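You operate a simulated robot arm through the tools that you are given. There is no shell and no other tool. Be economical: measure what you need, move in short steps, check, and stop when the job is done.

You run a simulated robot arm. Do the job below in one go: nothing can be reset, and whatever is moved stays where it is left.

JOB
Fit the purple leg with a tube as long as the teal leg's.
Fine: shut the teal lever first, stand the old tube on the teal mat, push the new one home, move the old one to the purple pegs, open the lever, see 5.0 L/min on both meters, shut it.

Only the result counts: the job must be done as asked and must still hold three seconds after the hand-in. Knocking over, shifting, dropping, spilling or breaking anything else fails it.

ROBOT AND FRAMES
A 6-joint arm with a two-finger parallel gripper, fixed in place. Base frame: the origin is at the foot of the arm, x ahead of it, y to its left, z up; the work surface is at about z = 810. Lengths are in mm, angles in degrees, forces in N, time in s.
With the tool pointing down near the work surface it reaches from about 360 to 820 mm from the base axis. Its first joint turns from -166.0 to 166.0 degrees. Payload 3.91 kg.
The TCP is the grasp point between the finger pads, 30 mm short of the fingertips. In the tool frame z runs along the fingers and y along their closing line. The gripper opens to 110 mm. The fingers are 20 mm wide and 10 mm thick; the gripper's body (48 by 112 mm) begins 55 mm behind the TCP.
Orientation is that of the tool frame in the base frame, as [roll, pitch, yaw] about the fixed x, y, z axes, in that order (R = Rz(yaw) Ry(pitch) Rx(roll)). With the fingers straight down and closing along the base's y, the tool's x points along the base's -x, its y along +y and its z along -z.

CONTROLS
- The arm moves only by the tool arm_command. Its argument "plan" is a list of rows, each a list of 3 entries, a list of its own where there are three numbers: the shift along the tool's x, y, z in mm, then the turn, a rotation vector about the tool's x, y, z in degrees, then the opening, from 0 (shut) to 1 (fully open). In form: [[[tx, ty, tz], [ax, ay, az], grip], ...]. A call has 1 to 8 rows; each row is the pose to reach, as a shift and turn from the pose commanded when the call began, along the tool's axes at that moment. A row lasts 0.2 s, in which the tool goes at most 50 mm and 8.6 degrees; a call with a longer step from one row to the next is refused whole, and so is a gripper value outside its range. Where a pose cannot be reached the arm comes as near as it can. A force on the tool above 40 N (or 10 N above the force at the start of the call, whichever is more), or a blocked arm, ends the call early, and 0.2 s more pass. The fingers move at their own pace (about 45 mm/s each) and stop on an object; they squeeze with about 35 N. The grip force told is the motor's: it shows also when the fingers shut on nothing. Time passes only in rows, and 0.2 s behind the last, so rows that repeat a pose let the fingers close. The reply holds the time, the measured pose of the TCP, the force on the tool along the base axes, the opening and the grip force, in the units named above and with some noise.
- Cameras (640 x 400 px; columns grow to the right, rows downward): "scene" is fixed at [399.6, -648.2, 1566]; the picture's right is [0.96, -0.29, 0.00], its down [-0.17, -0.58, -0.79] and it looks along [0.23, 0.76, -0.61] (base axes); focal length 315 px, centre (320, 200). "wrist" rides on the gripper at [77, 7, -114] in the tool frame; the picture's right is [-0.09, 1.00, 0.00], its down [-0.80, -0.07, -0.59] and it looks along [-0.59, -0.05, 0.80] (tool axes); focal length 270 px, centre (320, 200). There is no depth. A picture from a camera that has moved, and an enlarged one, comes with that camera's place and axes in the base frame and with its lens.
- grab_frame(camera): a new picture of that camera. The clock stands still meanwhile.
- lift_body(by): slides the trunk up (or, below 0, down) by that many mm; the arm rides with it, the base frame stays. It gives what a move gives, with no picture.
- enlarge(camera, box): a new picture of the part [left, top, right, bottom] of that camera's present view, enlarged. The clock stands still meanwhile.
- sign_off(): hands the job in; it is judged then, once.

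Go step by step. Nothing tells you positions but the pictures and the camera data: compare them with the known pose of the tool, close in by small moves and look again before you grip or let go. The budget is 120 turns and 84 pictures, counting those below and the enlarged ones. Unless the task says otherwise, let go and move clear before handing in, and close with one line.

The tools are called after "Emit:" as a command line: name --argument value ..., lists and objects as JSON in quotes. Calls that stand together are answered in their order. arm_command: Moves the arm, as the interface text tells. Its arguments: {"type":"object","properties":{"plan":{"type":"array","items":{"type":"array"}}},"required":["plan"]} The other tools are called the same way: lift_body (by) slides the trunk up or down; grab_frame (camera) takes a picture; enlarge (camera, box) takes an enlarged picture of a part of a camera's view; sign_off () hands the job in.

At the start:

```text
time: 0.0
eef_pos: [246.5, 444.4, 1208.3]
ee_rot: [179.9, -0.1, 180.0]
wrist_force: [0.0, -0.7, 0.5]
opening: 110.2
grasp_force: 0.1
trunk travel left (down, up): [-575.0, 35.0]
```

scene: 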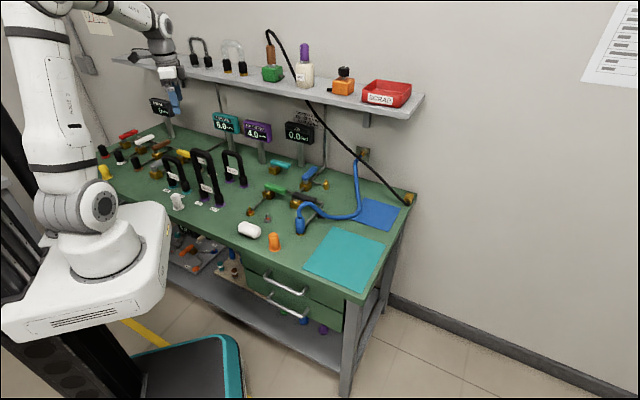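
wrist: 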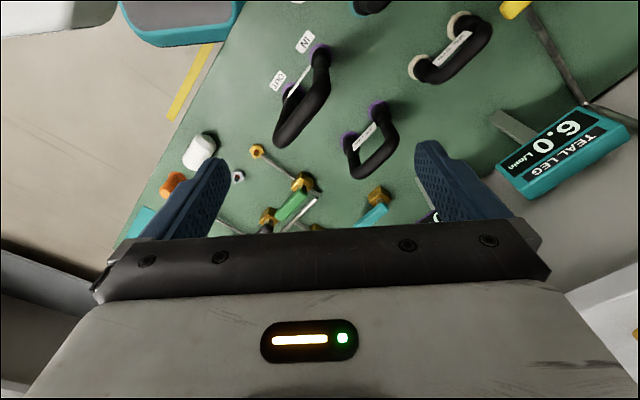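

I see a bench with several U-shaped hoses, meters and levers. I'll look closer before moving anything.

Emit:
enlarge --camera "scene" --box '[90, 80, 250, 220]'

Emit:
enlarge --camera "scene" --box '[200, 100, 400, 260]'

Emit:
enlarge --camera "scene" --box '[150, 20, 430, 150]'

Emit:
enlarge --camera "wrist" --box '[220, 0, 640, 240]'

```text
2.86 times, centred on (170, 150) of scene
camera zoom: at [399.6, -648.2, 1566.0], right [0.96, -0.29, 0.0], down [-0.17, -0.58, -0.79], along [0.23, 0.76, -0.61], focal length 900 px, centre (749, 343)
```

zoom: 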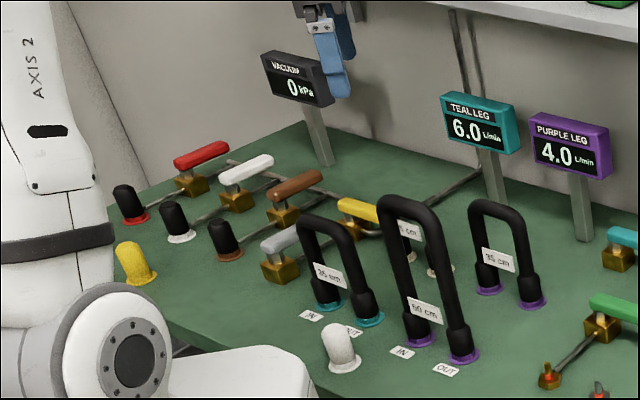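

```text
2.50 times, centred on (300, 180) of scene
camera zoom: at [399.6, -648.2, 1566.0], right [0.96, -0.29, 0.0], down [-0.17, -0.58, -0.79], along [0.23, 0.76, -0.61], focal length 788 px, centre (370, 250)
```

zoom: 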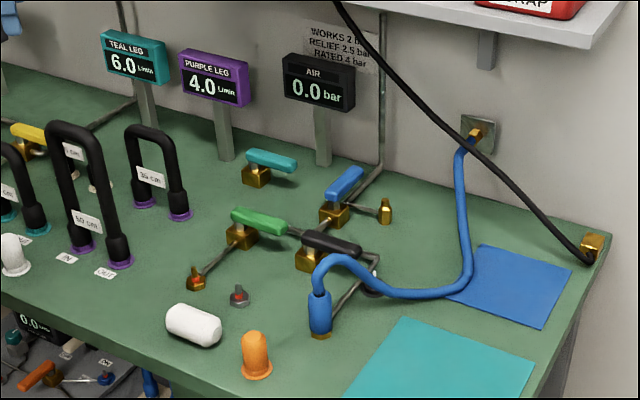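

```text
2.29 times, centred on (290, 85) of scene
camera zoom: at [399.6, -648.2, 1566.0], right [0.96, -0.29, 0.0], down [-0.17, -0.58, -0.79], along [0.23, 0.76, -0.61], focal length 720 px, centre (389, 463)
```

zoom: 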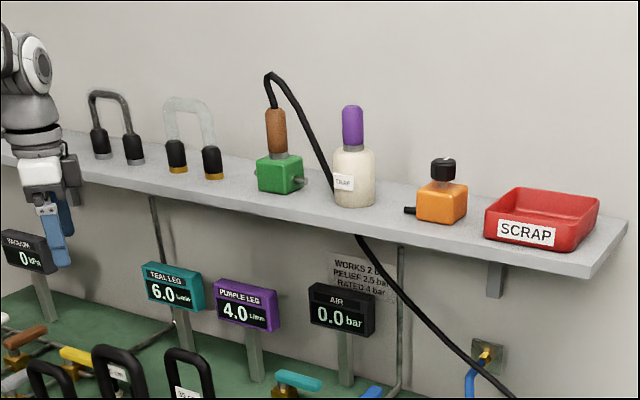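

```text
1.52 times, centred on (430, 120) of wrist
camera zoom: at [168.3, 451.5, 1322.5], right [0.09, 1.0, 0.0], down [0.8, -0.07, 0.59], along [0.59, -0.05, -0.8], focal length 412 px, centre (152, 322)
```

zoom: 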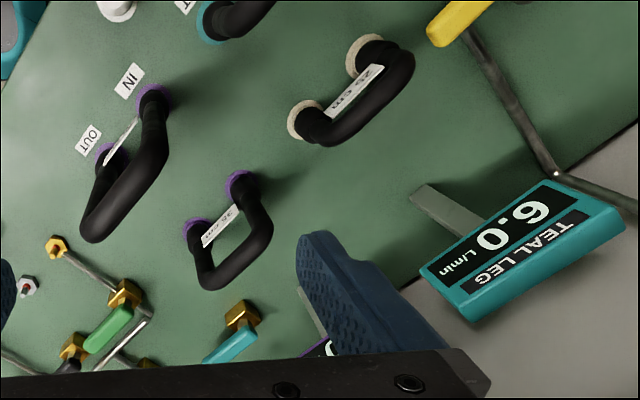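

The purple leg seems to hold a 50 cm tube. I'll verify the length labels and the lever and port details.

Emit:
enlarge --camera "scene" --box '[155, 140, 255, 210]'

Emit:
enlarge --camera "scene" --box '[245, 140, 345, 210]'

```text
5.71 times, centred on (205, 175) of scene
camera zoom: at [399.6, -648.2, 1566.0], right [0.96, -0.29, 0.0], down [-0.17, -0.58, -0.79], along [0.23, 0.76, -0.61], focal length 1801 px, centre (977, 343)
```

zoom: 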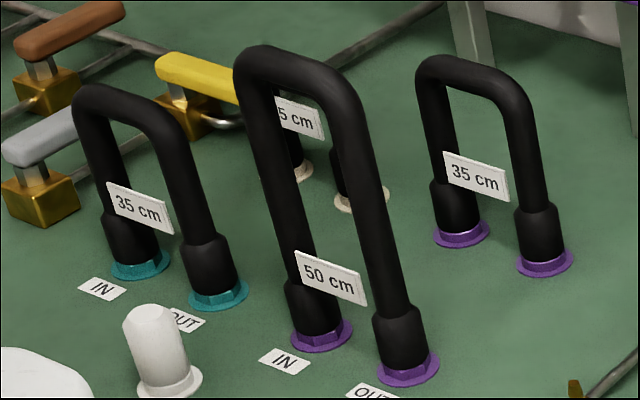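

```text
5.71 times, centred on (295, 175) of scene
camera zoom: at [399.6, -648.2, 1566.0], right [0.96, -0.29, 0.0], down [-0.17, -0.58, -0.79], along [0.23, 0.76, -0.61], focal length 1801 px, centre (463, 343)
```

zoom: 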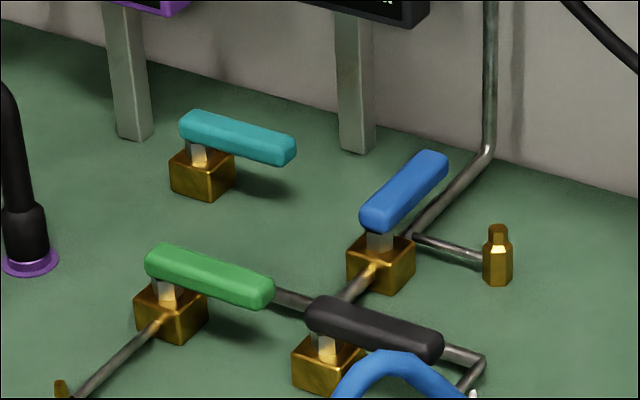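

Labels confirm it: teal leg 35 cm, purple leg 50 cm, purple pegs hold a 35 cm spare. Next I look at the teal lever from closer with the wrist camera.

Emit:
arm_command --plan '[[[-31, 16, 26], [0, 0, 0], 1], [[-62, 32, 52], [0, 0, 0], 1], [[-93, 48, 78], [0, 0, 0], 0.7], [[-124, 64, 104], [0, 0, 0], 0.4], [[-154, 80, 130], [0, 0, 0], 0]]'

Emit:
grab_frame --camera "wrist"

Emit:
grab_frame --camera "scene"

```text
time: 1.2
eef_pos: [401.6, 524.4, 1074.4]
ee_rot: [-180.0, -0.2, 180.0]
wrist_force: [-0.5, -0.3, -0.5]
opening: 41.5
grasp_force: 0.0
trunk travel left (down, up): [-575.0, 35.0]
```

```text
75 pictures are left
camera wrist: at [324.4, 532.5, 1189.6], right [0.09, 1.0, 0.0], down [0.8, -0.07, 0.59], along [0.59, -0.05, -0.8], focal length 270 px, centre (320, 200)
```

wrist: 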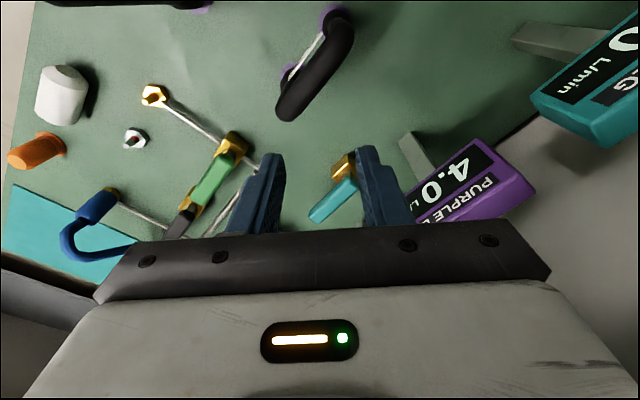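

```text
74 pictures are left
```

scene: 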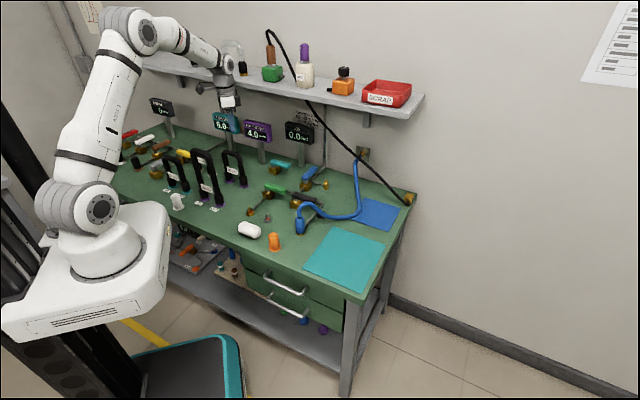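

The teal lever pivots near (546, 548), tip near (600, 503), so I turn the tool 45° and hover above it at a safe height.

Emit:
arm_command --plan '[[[-30, -1, 10], [0, 0, 8], 0.45], [[-60, -2, 20], [0, 0, 16], 0.45], [[-90, -3, 30], [0, 0, 24], 0.45], [[-120, -4, 40], [0, 0, 32], 0.45], [[-150, -5, 50], [0, 0, 40], 0.45], [[-173, -5, 75], [0, 0, 45], 0.45]]'

Emit:
grab_frame --camera "wrist"

Emit:
enlarge --camera "scene" --box '[200, 90, 340, 200]'

```text
time: 2.3
eef_pos: [479.8, 516.3, 1060.8]
ee_rot: [179.6, 0.9, 147.1]
wrist_force: [6.1, -1.2, -4.2]
opening: 49.5
grasp_force: 0.0
trunk travel left (down, up): [-575.0, 35.0]
stopped in row 5: the force on the tool passed its limit (the readings are from after the stop); the commanded pose is now the measured one
```

```text
73 pictures are left
camera wrist: at [416.5, 564.6, 1173.7], right [0.62, 0.79, 0.01], down [0.62, -0.49, 0.61], along [0.48, -0.37, -0.79], focal length 270 px, centre (320, 200)
```

wrist: 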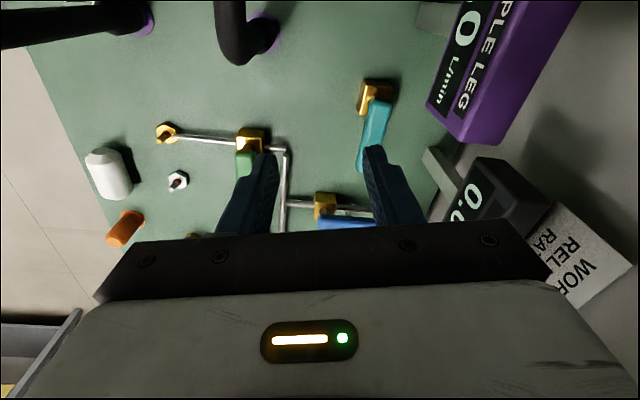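

```text
3.64 times, centred on (270, 145) of scene
camera zoom: at [399.6, -648.2, 1566.0], right [0.96, -0.29, 0.0], down [-0.17, -0.58, -0.79], along [0.23, 0.76, -0.61], focal length 1146 px, centre (502, 400)
```

zoom: 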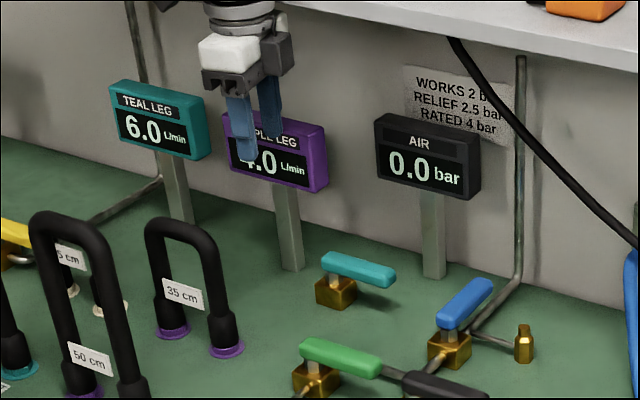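

The wrist touched the shelf edge (shelf underside about z 1225). I back off, lower in front of the shelf, and finish the turn there.

Emit:
arm_command --plan '[[[0, -40, 0], [0, 0, 0], 0.45], [[-10, -75, 20], [0, 0, 0], 0.45], [[-50, -75, 40], [0, 0, 4], 0.45], [[-80, -65, 70], [0, 0, 8], 0.45], [[-101, -60, 105], [0, 0, 12], 0.45], [[-101, -50, 130], [0, 0, 12], 0.45]]'

Emit:
grab_frame --camera "scene"

Emit:
grab_frame --camera "wrist"

```text
time: 2.6
eef_pos: [499.2, 430.0, 982.2]
ee_rot: [-169.3, -5.5, 144.9]
wrist_force: [0.1, -0.3, 0.8]
opening: 49.6
grasp_force: 0.1
trunk travel left (down, up): [-575.0, 35.0]
stopped in row 1: the arm was blocked; the commanded pose is now the measured one
```

```text
71 pictures are left
```

scene: 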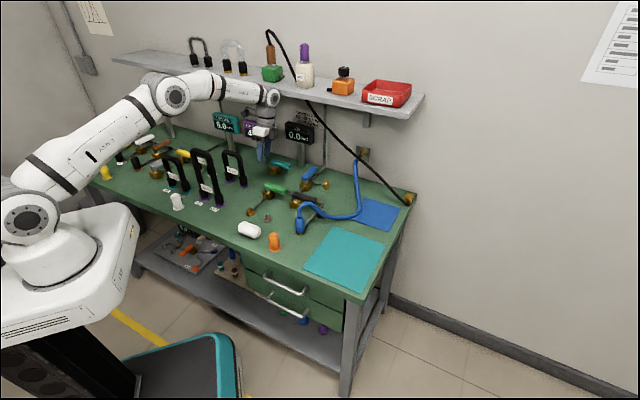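

```text
70 pictures are left
camera wrist: at [460.7, 490.6, 1100.2], right [0.62, 0.76, -0.19], down [0.72, -0.46, 0.52], along [0.31, -0.46, -0.83], focal length 270 px, centre (320, 200)
```

wrist: 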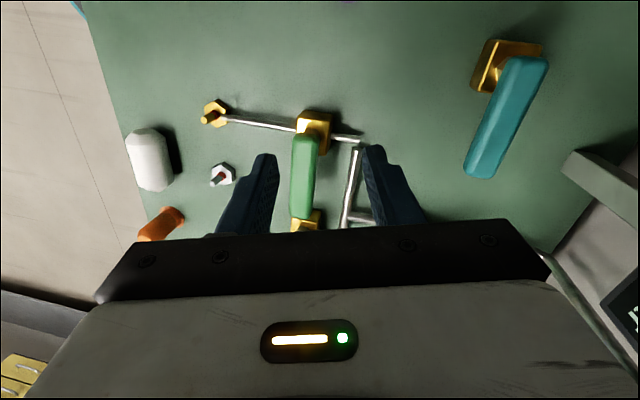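

The arm snapped free and is now tilted, at (499, 430, 982). Everything looks undisturbed, so I straighten the tool and lower slightly.

Emit:
arm_command --plan '[[[1, -7, 12], [-3.6, -1.8, 3.3], 0.45], [[1.5, -15, 24], [-7.2, -3.6, 6.6], 0.45], [[2, -22, 35], [-10.7, -5.5, 10], 0.45]]'

Emit:
enlarge --camera "scene" --box '[120, 30, 440, 230]'

```text
time: 3.0
eef_pos: [504.0, 392.1, 942.6]
ee_rot: [-164.8, -9.3, 143.2]
wrist_force: [-1.6, 2.6, 3.6]
opening: 49.4
grasp_force: 0.1
trunk travel left (down, up): [-575.0, 35.0]
stopped in row 1: the arm was blocked; the commanded pose is now the measured one
```

```text
2.00 times, centred on (280, 130) of scene
camera zoom: at [399.6, -648.2, 1566.0], right [0.96, -0.29, 0.0], down [-0.17, -0.58, -0.79], along [0.23, 0.76, -0.61], focal length 630 px, centre (400, 340)
```

zoom: 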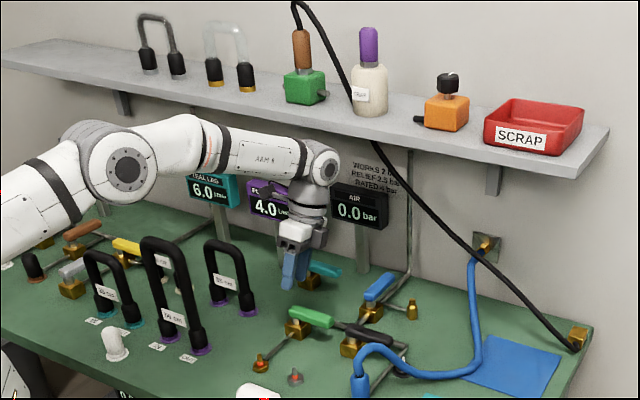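

The tilt grew instead of shrinking, so I hold still to see whether the arm is settled before doing anything else.

Emit:
arm_command --plan '[[[0, 0, 0], [0, 0, 0], 0.45]]'

Emit:
grab_frame --camera "scene"

```text
time: 3.3
eef_pos: [595.4, 363.0, 871.4]
ee_rot: [-150.4, -20.3, 140.7]
wrist_force: [-27.2, 7.4, 165.1]
opening: 78.3
grasp_force: 29.7
trunk travel left (down, up): [-575.0, 35.0]
stopped in row 1: the arm was blocked; the commanded pose is now the measured one
```

```text
68 pictures are left
```

scene: 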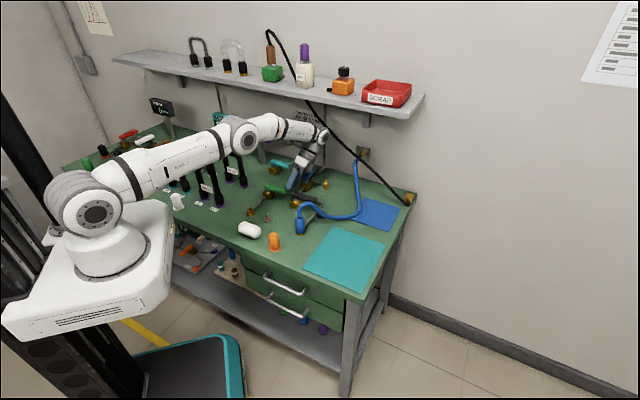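

The arm kept moving and now feels a strong contact force near (595, 363). I look at what it is touching before commanding anything.

Emit:
grab_frame --camera "wrist"

Emit:
enlarge --camera "scene" --box '[160, 90, 360, 230]'

```text
67 pictures are left
camera wrist: at [604.8, 437.0, 987.7], right [0.48, 0.73, -0.49], down [0.88, -0.42, 0.24], along [-0.03, -0.55, -0.84], focal length 270 px, centre (320, 200)
```

wrist: 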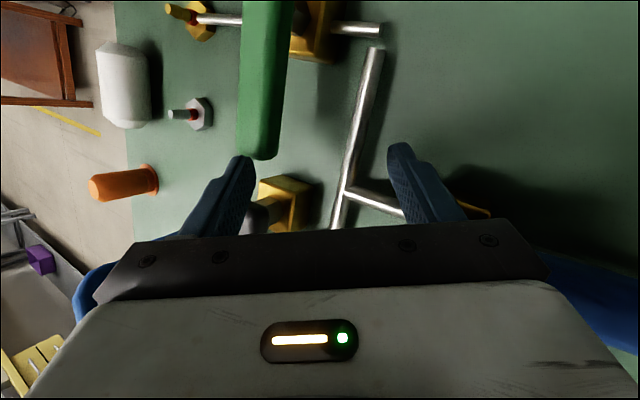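

```text
2.86 times, centred on (260, 160) of scene
camera zoom: at [399.6, -648.2, 1566.0], right [0.96, -0.29, 0.0], down [-0.17, -0.58, -0.79], along [0.23, 0.76, -0.61], focal length 900 px, centre (491, 314)
```

zoom: 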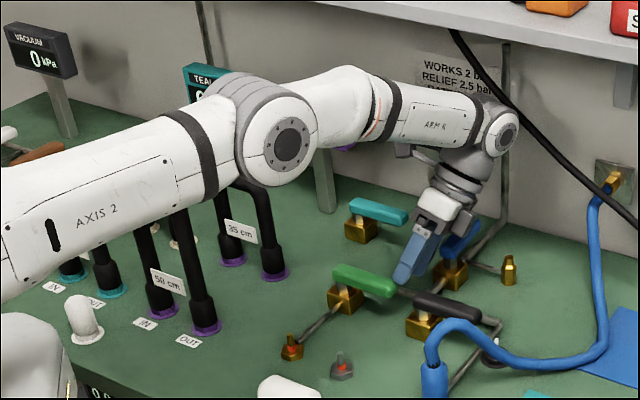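

The gripper came down between the green and black levers. I lift straight up gently.

Emit:
arm_command --plan '[[[3.5, -4.6, -8.2], [0, 0, 0], 0.6], [[7, -9.3, -16.3], [0, 0, 0], 0.6], [[10.4, -13.9, -24.5], [0, 0, 0], 0.6]]'

```text
time: 4.1
eef_pos: [594.8, 388.1, 903.7]
ee_rot: [-161.4, -14.3, 142.7]
wrist_force: [-0.2, -0.2, 0.3]
opening: 65.7
grasp_force: 0.1
trunk travel left (down, up): [-575.0, 35.0]
```

The arm obeys again with no contact force. I check for damage and stability.

Emit:
arm_command --plan '[[[0, 0, 0], [0, 0, 0], 0.6]]'

Emit:
enlarge --camera "scene" --box '[120, 90, 420, 280]'

Emit:
grab_frame --camera "wrist"

```text
time: 4.5
eef_pos: [594.0, 387.9, 904.6]
ee_rot: [-161.4, -14.3, 142.6]
wrist_force: [-0.6, -0.4, -0.3]
opening: 65.9
grasp_force: 0.1
trunk travel left (down, up): [-575.0, 35.0]
```

```text
2.11 times, centred on (270, 185) of scene
camera zoom: at [399.6, -648.2, 1566.0], right [0.96, -0.29, 0.0], down [-0.17, -0.58, -0.79], along [0.23, 0.76, -0.61], focal length 663 px, centre (425, 232)
```

zoom: 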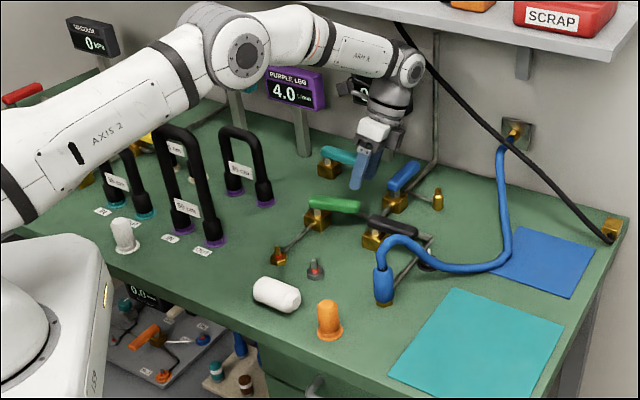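

```text
64 pictures are left
camera wrist: at [582.0, 453.0, 1025.6], right [0.58, 0.75, -0.33], down [0.81, -0.46, 0.37], along [0.12, -0.48, -0.87], focal length 270 px, centre (320, 200)
```

wrist: 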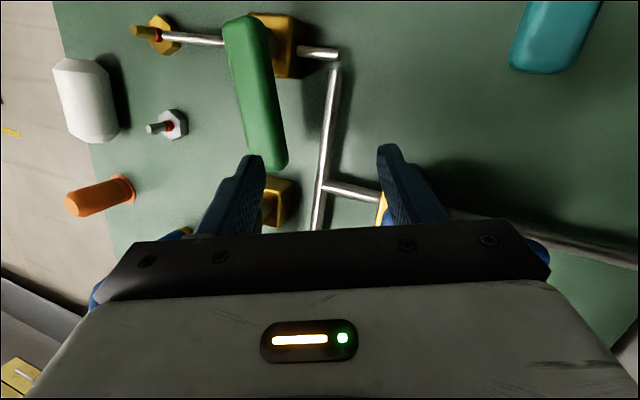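

Stable again; the green lever may have turned a few degrees, which I will check when clear. First I straighten the tool slowly.

Emit:
arm_command --plan '[[[1, -1.5, -4.5], [-4.5, -3.6, 0], 0.6], [[2.5, -3, -9], [-9.1, -7.3, 0], 0.6], [[4, -4.5, -14], [-13.6, -11, 0], 0.6], [[5, -6, -18], [-18.2, -14.6, 0], 0.6], [[5, -6, -18], [-18.2, -14.6, 0], 0.6]]'

Emit:
grab_frame --camera "scene"

```text
time: 5.7
eef_pos: [595.7, 389.7, 924.7]
ee_rot: [180.0, -0.1, 145.1]
wrist_force: [0.2, 0.0, 0.3]
opening: 66.1
grasp_force: 0.1
trunk travel left (down, up): [-575.0, 35.0]
```

```text
63 pictures are left
```

scene: 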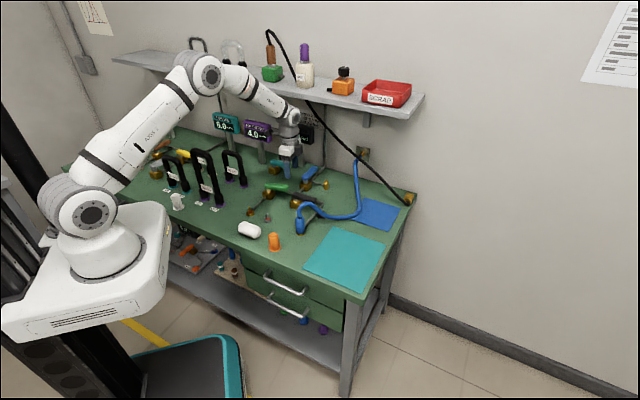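

The tool is vertical again. I compare the green lever with its original appearance.

Emit:
enlarge --camera "scene" --box '[245, 140, 345, 210]'

Emit:
enlarge --camera "wrist" --box '[80, 0, 560, 240]'

```text
5.71 times, centred on (295, 175) of scene
camera zoom: at [399.6, -648.2, 1566.0], right [0.96, -0.29, 0.0], down [-0.17, -0.58, -0.79], along [0.23, 0.76, -0.61], focal length 1801 px, centre (463, 343)
```

zoom: 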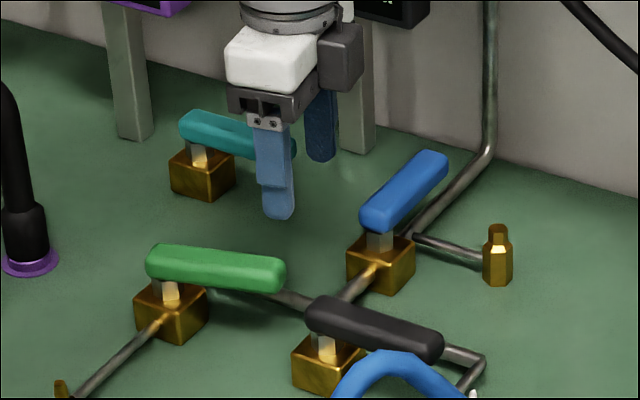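

```text
1.33 times, centred on (320, 120) of wrist
camera zoom: at [534.9, 439.2, 1037.8], right [0.64, 0.77, 0.0], down [0.62, -0.52, 0.59], along [0.46, -0.38, -0.8], focal length 360 px, centre (320, 307)
```

zoom: 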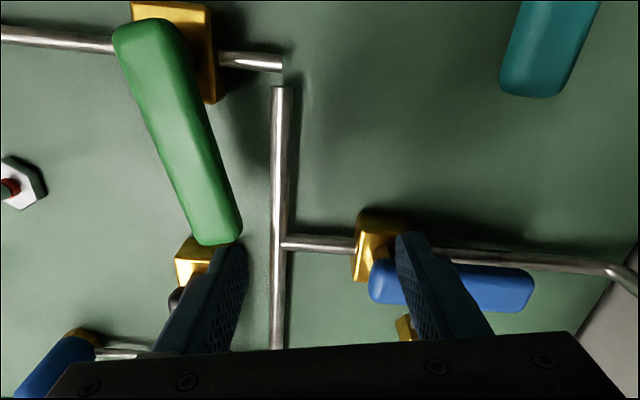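

The green lever was turned about 12° by the slip, so I'll nudge it back to its stop. I close the fingers and move beside it, on its far side.

Emit:
arm_command --plan '[[[10, -8, 0], [0, 0, 0], 0], [[18.7, -14, 0], [0, 0, 0], 0], [[18.7, -16, 0], [0, 0, 0], 0], [[18.7, -16, 10], [0, 0, 0], 0], [[18.7, -16, 30], [0, 0, 0], 0], [[18.7, -16, 50], [0, 0, 0], 0]]'

Emit:
grab_frame --camera "wrist"

Emit:
enlarge --camera "scene" --box '[245, 140, 345, 210]'

```text
time: 7.1
eef_pos: [569.4, 386.5, 874.5]
ee_rot: [-179.9, 0.1, 145.2]
wrist_force: [0.7, 0.1, 0.4]
opening: 0.0
grasp_force: 34.5
trunk travel left (down, up): [-575.0, 35.0]
```

```text
60 pictures are left
camera wrist: at [510.8, 436.2, 989.2], right [0.64, 0.77, 0.0], down [0.62, -0.52, 0.59], along [0.46, -0.38, -0.8], focal length 270 px, centre (320, 200)
```

wrist: 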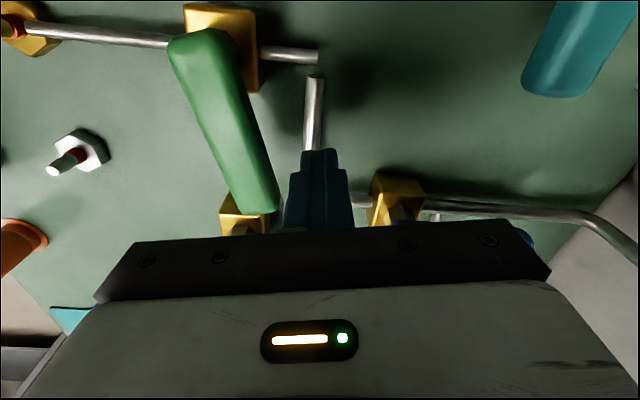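

```text
5.71 times, centred on (295, 175) of scene
camera zoom: at [399.6, -648.2, 1566.0], right [0.96, -0.29, 0.0], down [-0.17, -0.58, -0.79], along [0.23, 0.76, -0.61], focal length 1801 px, centre (463, 343)
```

zoom: 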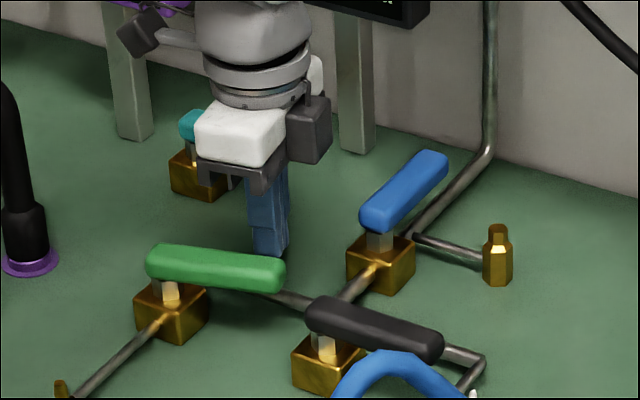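

The closed fingers sit just beyond the green lever. I push it back in small steps toward its original angle.

Emit:
arm_command --plan '[[[0, -8, 0], [0, 0, 0], 0], [[0, -14, 0], [0, 0, 0], 0], [[0, -20, 0], [0, 0, 0], 0], [[0, -25, 0], [0, 0, 0], 0]]'

Emit:
enlarge --camera "scene" --box '[245, 140, 345, 210]'

```text
time: 8.1
eef_pos: [555.8, 366.7, 875.7]
ee_rot: [-180.0, -0.1, 145.2]
wrist_force: [1.1, -0.1, 0.0]
opening: 0.0
grasp_force: 34.6
trunk travel left (down, up): [-575.0, 35.0]
```

```text
5.71 times, centred on (295, 175) of scene
camera zoom: at [399.6, -648.2, 1566.0], right [0.96, -0.29, 0.0], down [-0.17, -0.58, -0.79], along [0.23, 0.76, -0.61], focal length 1801 px, centre (463, 343)
```

zoom: 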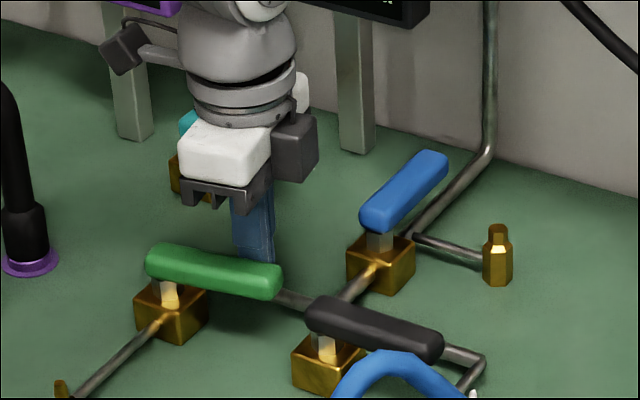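

It has come back part of the way; I push about 8 mm further.

Emit:
arm_command --plan '[[[0, -4, 0], [0, 0, 0], 0], [[0, -8, 0], [0, 0, 0], 0]]'

Emit:
enlarge --camera "scene" --box '[245, 140, 345, 210]'

```text
time: 8.7
eef_pos: [549.7, 359.6, 874.8]
ee_rot: [-180.0, 0.0, 145.2]
wrist_force: [2.4, 0.6, -0.2]
opening: 0.0
grasp_force: 34.4
trunk travel left (down, up): [-575.0, 35.0]
```

```text
5.71 times, centred on (295, 175) of scene
camera zoom: at [399.6, -648.2, 1566.0], right [0.96, -0.29, 0.0], down [-0.17, -0.58, -0.79], along [0.23, 0.76, -0.61], focal length 1801 px, centre (463, 343)
```

zoom: 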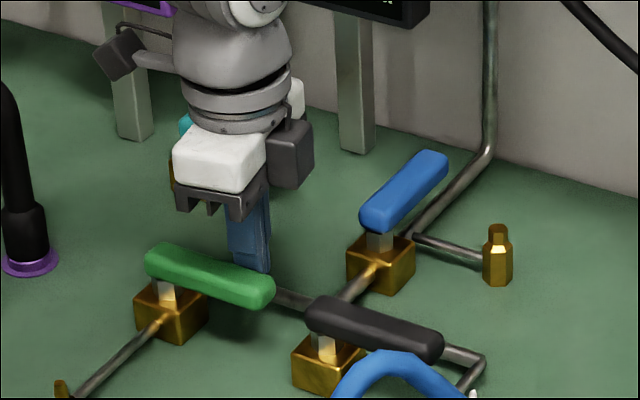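

It looks nearly identical to the original. One last millimetre to feel for the stop.

Emit:
arm_command --plan '[[[0, -1.2, 0], [0, 0, 0], 0]]'

Emit:
enlarge --camera "scene" --box '[245, 140, 345, 210]'

```text
time: 9.1
eef_pos: [551.2, 359.2, 875.5]
ee_rot: [180.0, 0.0, 145.1]
wrist_force: [2.9, 4.6, 1.4]
opening: 0.0
grasp_force: 35.1
trunk travel left (down, up): [-575.0, 35.0]
```

```text
5.71 times, centred on (295, 175) of scene
camera zoom: at [399.6, -648.2, 1566.0], right [0.96, -0.29, 0.0], down [-0.17, -0.58, -0.79], along [0.23, 0.76, -0.61], focal length 1801 px, centre (463, 343)
```

zoom: 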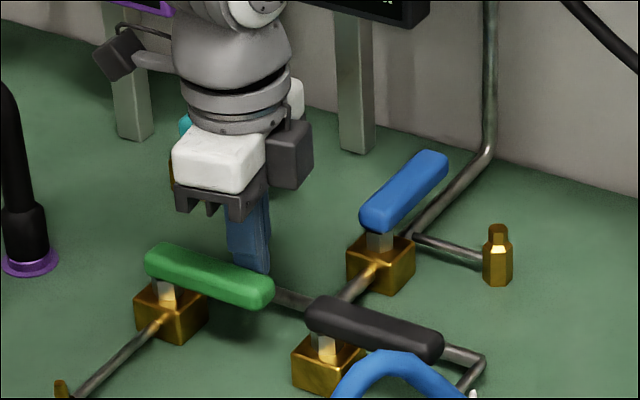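

The green lever is back on its stop (force rises with no motion). Now I rise and go to the front side of the teal lever, keeping low under the shelf.

Emit:
arm_command --plan '[[[0, 8, 0], [0, 0, 0], 0], [[0, 14, -20], [0, 0, 0], 0], [[15, 25, -50], [0, 0, 0], 0], [[40, 50, -50], [0, 0, 0], 0], [[65, 80, -50], [0, 0, 0], 0], [[74, 98, -50], [0, 0, 0], 0]]'

Emit:
grab_frame --camera "wrist"

Emit:
enlarge --camera "scene" --box '[160, 30, 360, 210]'

```text
time: 10.5
eef_pos: [545.9, 481.8, 923.9]
ee_rot: [-179.9, -0.1, 145.2]
wrist_force: [0.2, -0.6, 0.4]
opening: 0.1
grasp_force: 35.6
trunk travel left (down, up): [-575.0, 35.0]
```

```text
55 pictures are left
camera wrist: at [488.0, 531.9, 1038.5], right [0.64, 0.77, 0.0], down [0.62, -0.52, 0.59], along [0.45, -0.38, -0.8], focal length 270 px, centre (320, 200)
```

wrist: 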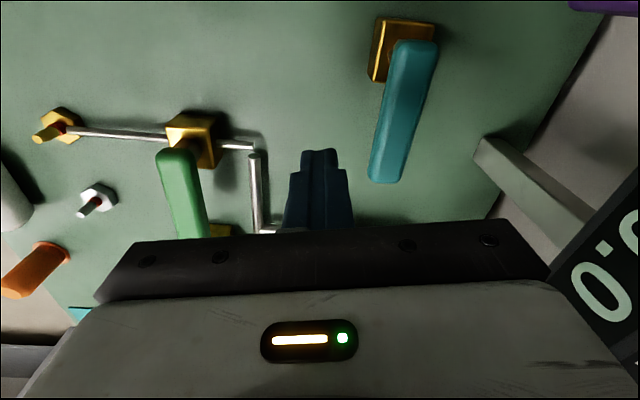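

```text
2.22 times, centred on (260, 120) of scene
camera zoom: at [399.6, -648.2, 1566.0], right [0.96, -0.29, 0.0], down [-0.17, -0.58, -0.79], along [0.23, 0.76, -0.61], focal length 700 px, centre (453, 378)
```

zoom: 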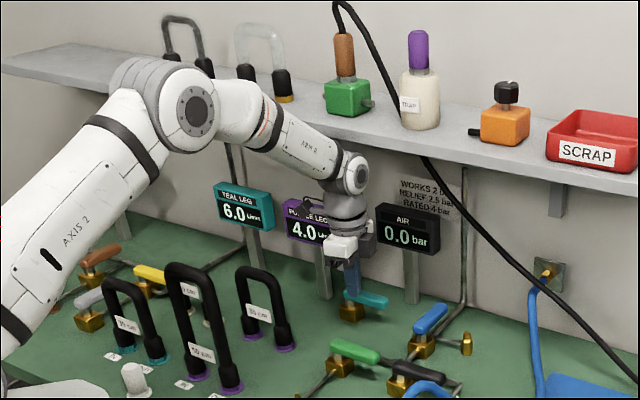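

The teal lever's pivot is about (550, 552) and its tip about (604, 500). I turn and tilt the tool away from the meters and shelf before pushing.

Emit:
arm_command --plan '[[[0, 0, 0], [0, 0, -7], 0], [[0, 0, 0], [0, 0, -14], 0], [[0, 0, 0], [0, 0, -21], 0], [[0, 0, 0], [0, 0, -28], 0], [[0, 0, 0], [0, 0, -35], 0]]'

Emit:
arm_command --plan '[[[0, 0, 10], [-4.7, -4.7, 0], 0], [[0, 0, 25], [-9.4, -9.4, 0], 0], [[0, 0, 40], [-14.1, -14.1, 0], 0], [[0, 0, 47], [-14.1, -14.1, 0], 0]]'

Emit:
grab_frame --camera "wrist"

Emit:
enlarge --camera "scene" --box '[160, 30, 360, 210]'

```text
time: 11.7
eef_pos: [545.6, 480.4, 924.6]
ee_rot: [-179.9, 0.0, -179.8]
wrist_force: [0.4, -0.5, -0.6]
opening: 0.1
grasp_force: 35.1
trunk travel left (down, up): [-575.0, 35.0]
```

```text
time: 12.7
eef_pos: [545.9, 479.8, 876.9]
ee_rot: [165.6, 13.9, 178.3]
wrist_force: [-0.8, -0.1, -1.1]
opening: 0.2
grasp_force: 35.3
trunk travel left (down, up): [-575.0, 35.0]
```

```text
53 pictures are left
camera wrist: at [443.9, 462.4, 967.1], right [0.05, 0.96, 0.26], down [0.64, -0.24, 0.73], along [0.77, 0.13, -0.63], focal length 270 px, centre (320, 200)
```

wrist: 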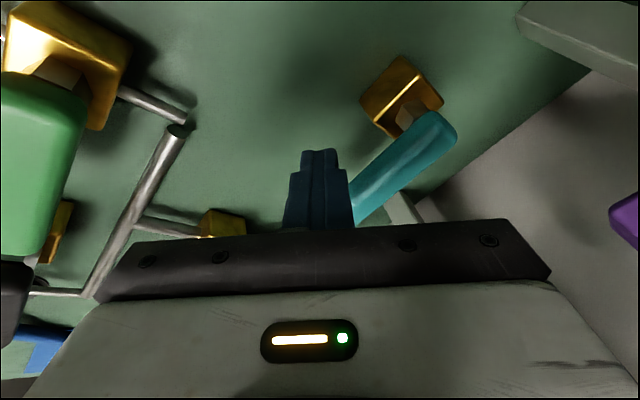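

```text
2.22 times, centred on (260, 120) of scene
camera zoom: at [399.6, -648.2, 1566.0], right [0.96, -0.29, 0.0], down [-0.17, -0.58, -0.79], along [0.23, 0.76, -0.61], focal length 700 px, centre (453, 378)
```

zoom: 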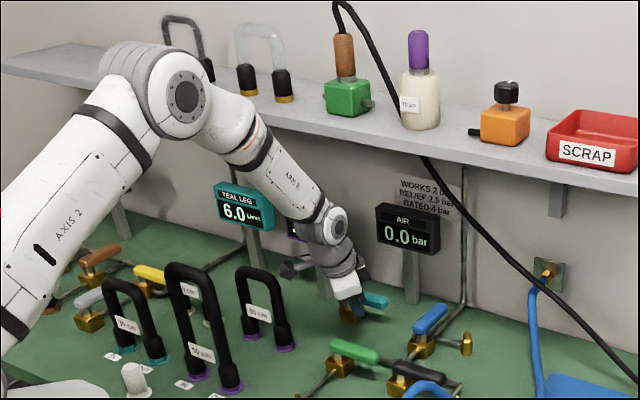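

Tilted and low, the fingertip is just in front of the lever. I push it outward in small steps and watch the force.

Emit:
arm_command --plan '[[[-5.3, 5.3, 2.7], [0, 0, 0], 0], [[-10.6, 10.6, 5.5], [0, 0, 0], 0], [[-15.3, 15.3, 7.8], [0, 0, 0], 0], [[-20, 20, 10.2], [0, 0, 0], 0], [[-23.3, 23.2, 11.9], [0, 0, 0], 0]]'

Emit:
grab_frame --camera "wrist"

Emit:
enlarge --camera "scene" --box '[200, 80, 360, 200]'

```text
time: 13.7
eef_pos: [559.6, 493.8, 877.7]
ee_rot: [166.4, 13.3, 178.6]
wrist_force: [-16.7, -15.1, 17.5]
opening: 0.0
grasp_force: 35.0
trunk travel left (down, up): [-575.0, 35.0]
stopped in row 5: the force on the tool passed its limit (the readings are from after the stop); the commanded pose is now the measured one
```

```text
51 pictures are left
camera wrist: at [458.6, 477.8, 969.0], right [0.06, 0.97, 0.25], down [0.64, -0.23, 0.73], along [0.76, 0.12, -0.64], focal length 270 px, centre (320, 200)
```

wrist: 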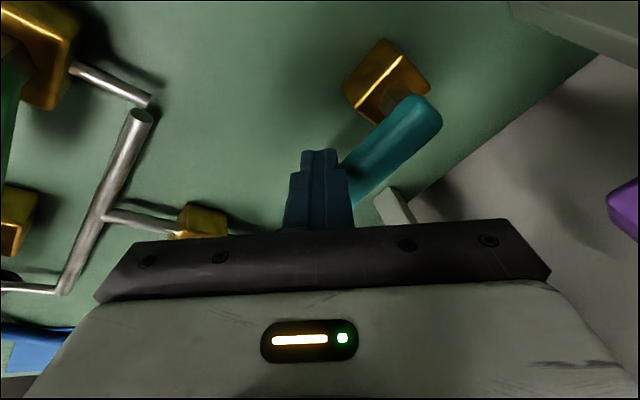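

```text
3.33 times, centred on (280, 140) of scene
camera zoom: at [399.6, -648.2, 1566.0], right [0.96, -0.29, 0.0], down [-0.17, -0.58, -0.79], along [0.23, 0.76, -0.61], focal length 1050 px, centre (453, 400)
```

zoom: 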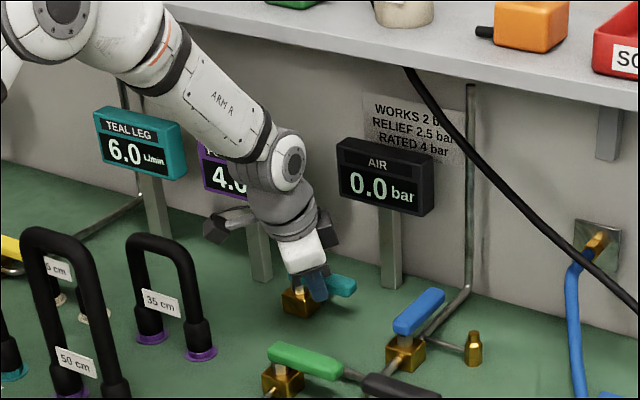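

The teal lever is at its stop outward, so it must close the other way (tip toward the robot). I lift over the lever to its far side.

Emit:
arm_command --plan '[[[5.6, -5.6, -2.9], [0, 0, 0], 0], [[-5.2, 5.3, -45.2], [0, 0, 0], 0], [[-24.9, 25, -35.1], [0, 0, 0], 0], [[-49.4, 48.4, -22.8], [0, 0, 0], 0], [[-49.4, 48.4, -22.8], [0, 0, 0], 0]]'

Emit:
grab_frame --camera "wrist"

Emit:
enlarge --camera "scene" --box '[200, 80, 360, 200]'

```text
time: 14.9
eef_pos: [604.3, 540.2, 918.9]
ee_rot: [166.4, 13.3, 178.5]
wrist_force: [-0.2, -0.7, 0.0]
opening: 0.3
grasp_force: 35.1
trunk travel left (down, up): [-575.0, 35.0]
```

```text
49 pictures are left
camera wrist: at [502.3, 522.1, 1010.2], right [0.06, 0.97, 0.25], down [0.64, -0.23, 0.73], along [0.76, 0.12, -0.64], focal length 270 px, centre (320, 200)
```

wrist: 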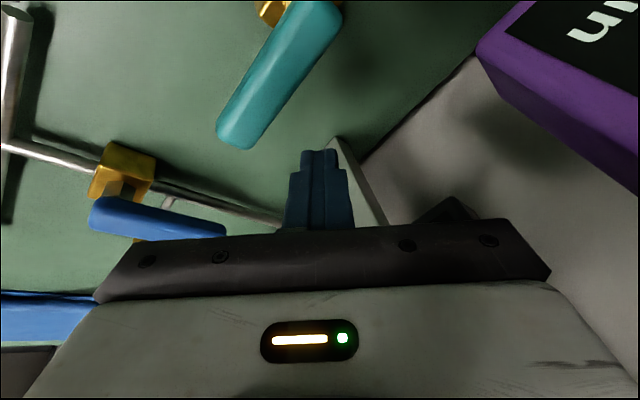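

```text
3.33 times, centred on (280, 140) of scene
camera zoom: at [399.6, -648.2, 1566.0], right [0.96, -0.29, 0.0], down [-0.17, -0.58, -0.79], along [0.23, 0.76, -0.61], focal length 1050 px, centre (453, 400)
```

zoom: 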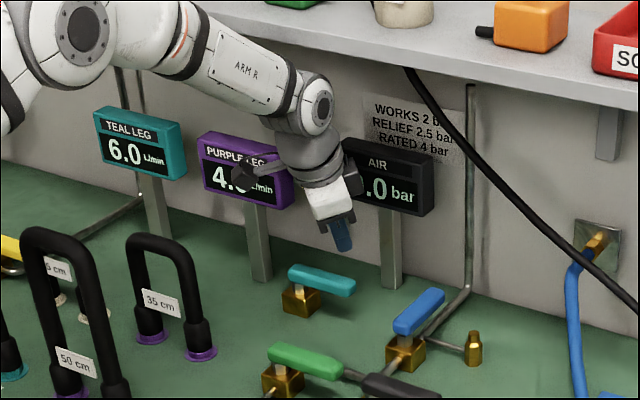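

The fingertip hovers 40 mm behind the lever. I lower and pull the lever toward the robot along its arc.

Emit:
arm_command --plan '[[[5.3, -5.3, 20.7], [0, 0, 0], 0], [[10.6, -10.6, 41.4], [0, 0, 0], 0], [[19, -19, 37], [0, 0, 0], 0], [[27.6, -27.5, 32.7], [0, 0, 0], 0], [[35, -35, 28.9], [0, 0, 0], 0], [[42, -42, 25.4], [0, 0, 0], 0], [[49.2, -48.1, 21.9], [0, 0, 0], 0], [[58, -49.5, 19.3], [0, 0, 0], 0]]'

Emit:
grab_frame --camera "wrist"

Emit:
enlarge --camera "scene" --box '[200, 80, 360, 200]'

```text
time: 16.7
eef_pos: [554.5, 497.2, 874.9]
ee_rot: [166.5, 13.2, 178.5]
wrist_force: [-0.3, 0.4, -0.7]
opening: 0.0
grasp_force: 35.4
trunk travel left (down, up): [-575.0, 35.0]
```

```text
47 pictures are left
camera wrist: at [452.6, 479.4, 966.5], right [0.06, 0.97, 0.25], down [0.65, -0.23, 0.73], along [0.76, 0.12, -0.64], focal length 270 px, centre (320, 200)
```

wrist: 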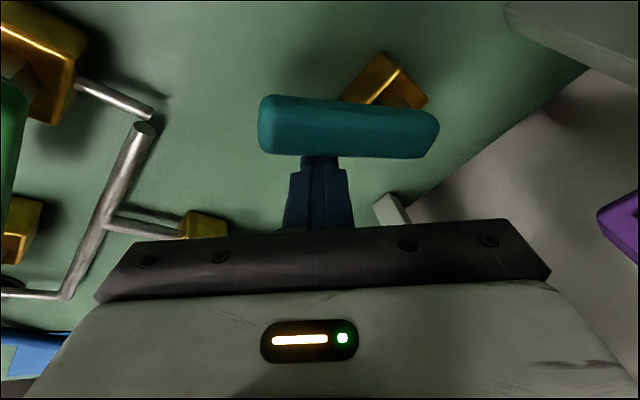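

```text
3.33 times, centred on (280, 140) of scene
camera zoom: at [399.6, -648.2, 1566.0], right [0.96, -0.29, 0.0], down [-0.17, -0.58, -0.79], along [0.23, 0.76, -0.61], focal length 1050 px, centre (453, 400)
```

zoom: 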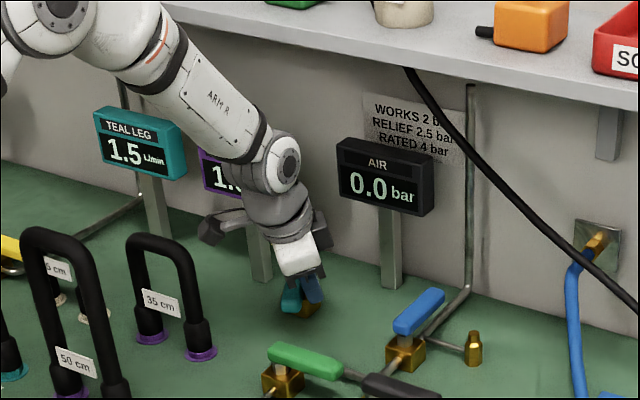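

It turns freely and the flow has dropped to 1.5. I continue the arc to the closed stop.

Emit:
arm_command --plan '[[[6, -0.5, -1.5], [0, 0, 0], 0], [[11.6, -0.6, -3.1], [0, 0, 0], 0], [[16.5, 0, -4.2], [0, 0, 0], 0], [[21.3, 0.7, -5.3], [0, 0, 0], 0], [[25.5, 2.5, -5.8], [0, 0, 0], 0], [[29.2, 4.8, -6.2], [0, 0, 0], 0], [[32.2, 7.8, -6.2], [0, 0, 0], 0], [[35.2, 10.8, -6.2], [0, 0, 0], 0]]'

Emit:
enlarge --camera "scene" --box '[200, 80, 360, 200]'

```text
time: 18.4
eef_pos: [525.1, 498.3, 876.6]
ee_rot: [166.4, 13.3, 178.1]
wrist_force: [14.8, -11.9, -1.3]
opening: 0.0
grasp_force: 35.1
trunk travel left (down, up): [-575.0, 35.0]
stopped in row 8: the force on the tool passed its limit (the readings are from after the stop); the commanded pose is now the measured one
```

```text
3.33 times, centred on (280, 140) of scene
camera zoom: at [399.6, -648.2, 1566.0], right [0.96, -0.29, 0.0], down [-0.17, -0.58, -0.79], along [0.23, 0.76, -0.61], focal length 1050 px, centre (453, 400)
```

zoom: 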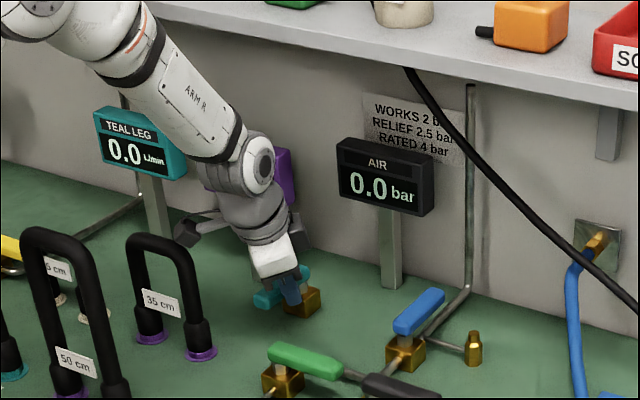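

The lever is shut and the teal meter reads 0.0. I back off, rise in front of the shelf and straighten the tool.

Emit:
arm_command --plan '[[[-6, -6, 0], [0, 0, 0], 0], [[-16.8, 4.9, -42.3], [0, 0, 0], 0], [[-9.2, -10.6, -80.2], [0, 0, 0], 0.3], [[3.4, -33.1, -115.7], [4.7, 4.7, 0], 0.5], [[15.9, -55.4, -151.3], [9.4, 9.4, 0], 0.7], [[28.4, -77.9, -186.8], [14, 14, 0], 0.7], [[28.4, -77.9, -186.8], [14, 14, 0], 0.7]]'

Emit:
grab_frame --camera "scene"

```text
time: 20.0
eef_pos: [455.2, 382.6, 1028.5]
ee_rot: [-179.3, -0.6, 179.9]
wrist_force: [-0.8, 0.1, 0.4]
opening: 77.0
grasp_force: 0.1
trunk travel left (down, up): [-575.0, 35.0]
```

```text
44 pictures are left
```

scene: 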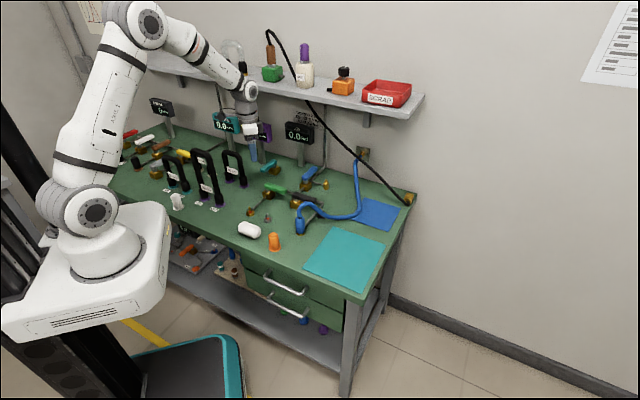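

Next is the 50 cm tube on the purple leg, top bar centred near (280, 390) with its top around z 1035. I go above it with the fingers set across it.

Emit:
arm_command --plan '[[[5, 0, -45], [0, 0, 0], 0.7], [[25, 0, -85], [0, 0, 8], 0.7], [[60, 2, -110], [0, 0, 16], 0.7], [[95, 4, -122], [0, 0, 24], 0.7], [[130, 6, -122], [0, 0, 32], 0.7], [[160, 7, -122], [0, 0, 40], 0.7], [[175, 7, -122], [0, 0, 45], 0.7], [[175, 7, -122], [0, 0, 45], 0.7]]'

Emit:
grab_frame --camera "wrist"

Emit:
enlarge --camera "scene" --box '[130, 60, 290, 220]'

```text
time: 21.8
eef_pos: [283.2, 392.4, 1154.3]
ee_rot: [-179.2, 0.1, 134.7]
wrist_force: [0.5, -0.4, 0.4]
opening: 76.8
grasp_force: 0.0
trunk travel left (down, up): [-575.0, 35.0]
```

```text
43 pictures are left
camera wrist: at [233.9, 453.2, 1267.3], right [0.77, 0.64, -0.01], down [0.52, -0.61, 0.6], along [0.37, -0.47, -0.8], focal length 270 px, centre (320, 200)
```

wrist: 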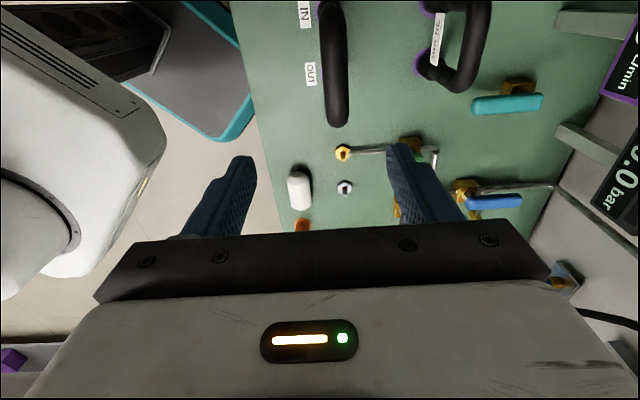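

```text
2.50 times, centred on (210, 140) of scene
camera zoom: at [399.6, -648.2, 1566.0], right [0.96, -0.29, 0.0], down [-0.17, -0.58, -0.79], along [0.23, 0.76, -0.61], focal length 788 px, centre (595, 350)
```

zoom: 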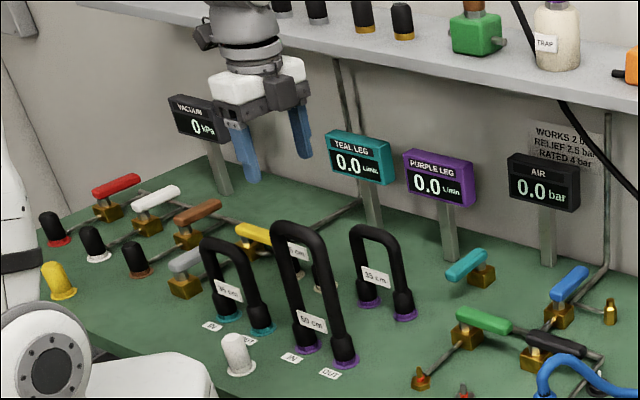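

The tube is centred between the fingers across, but I need to see both of its ends. I shift back along the row for a better view.

Emit:
arm_command --plan '[[[45, 0, 0], [0, 0, 0], 0.7], [[90, 0, 0], [0, 0, 0], 0.7], [[90, 0, 0], [0, 0, 0], 0.7]]'

Emit:
grab_frame --camera "wrist"

```text
time: 22.6
eef_pos: [218.0, 455.6, 1151.6]
ee_rot: [-179.2, 0.1, 134.8]
wrist_force: [0.4, -1.3, -0.5]
opening: 77.1
grasp_force: 0.0
trunk travel left (down, up): [-575.0, 35.0]
```

```text
41 pictures are left
camera wrist: at [168.9, 516.8, 1265.7], right [0.77, 0.64, -0.01], down [0.52, -0.61, 0.6], along [0.37, -0.47, -0.8], focal length 270 px, centre (320, 200)
```

wrist: 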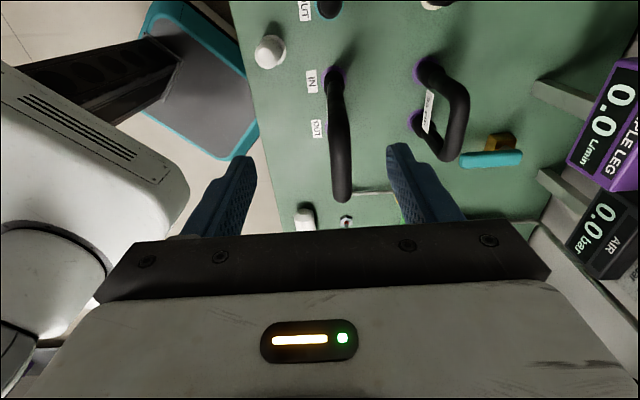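

Triangulating, the tube's bar centre is about (273, 417) with z near 1015. I align above it and lower partway.

Emit:
arm_command --plan '[[[-35, 6, 0], [-0.4, 0, 0], 0.7], [[-66, 11.5, 20], [-0.8, 0, 0], 0.7], [[-66, 11.5, 55], [-0.8, 0, 0], 0.7], [[-66, 11.5, 85], [-0.8, 0, 0], 0.7], [[-66, 11.5, 85], [-0.8, 0, 0], 0.7]]'

Emit:
grab_frame --camera "wrist"

Emit:
enlarge --camera "scene" --box '[150, 100, 270, 220]'

```text
time: 23.8
eef_pos: [272.5, 415.8, 1066.1]
ee_rot: [180.0, 0.2, 134.7]
wrist_force: [-0.7, 0.4, -1.0]
opening: 77.1
grasp_force: 0.2
trunk travel left (down, up): [-575.0, 35.0]
```

```text
40 pictures are left
camera wrist: at [222.5, 475.7, 1180.3], right [0.77, 0.64, 0.0], down [0.51, -0.62, 0.6], along [0.38, -0.46, -0.8], focal length 270 px, centre (320, 200)
```

wrist: 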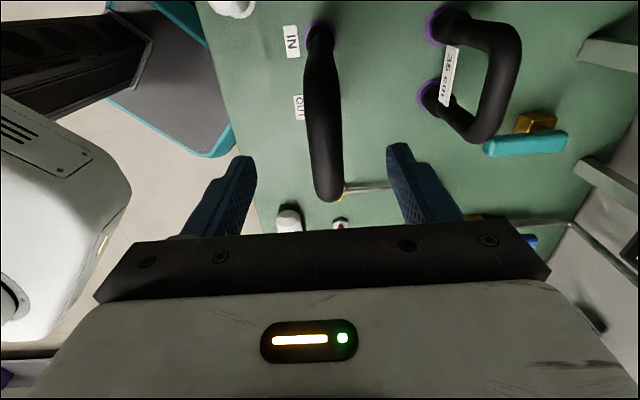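

```text
3.33 times, centred on (210, 160) of scene
camera zoom: at [399.6, -648.2, 1566.0], right [0.96, -0.29, 0.0], down [-0.17, -0.58, -0.79], along [0.23, 0.76, -0.61], focal length 1050 px, centre (687, 333)
```

zoom: 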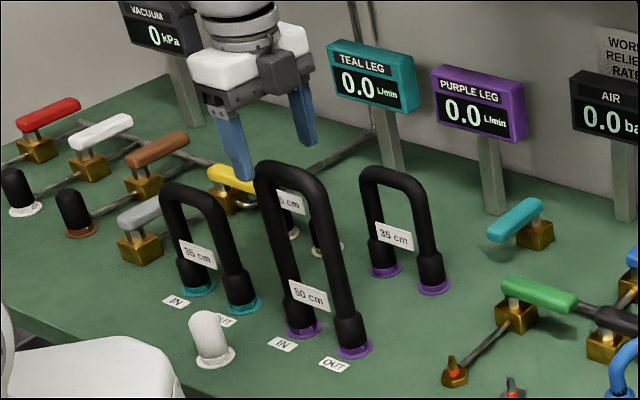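

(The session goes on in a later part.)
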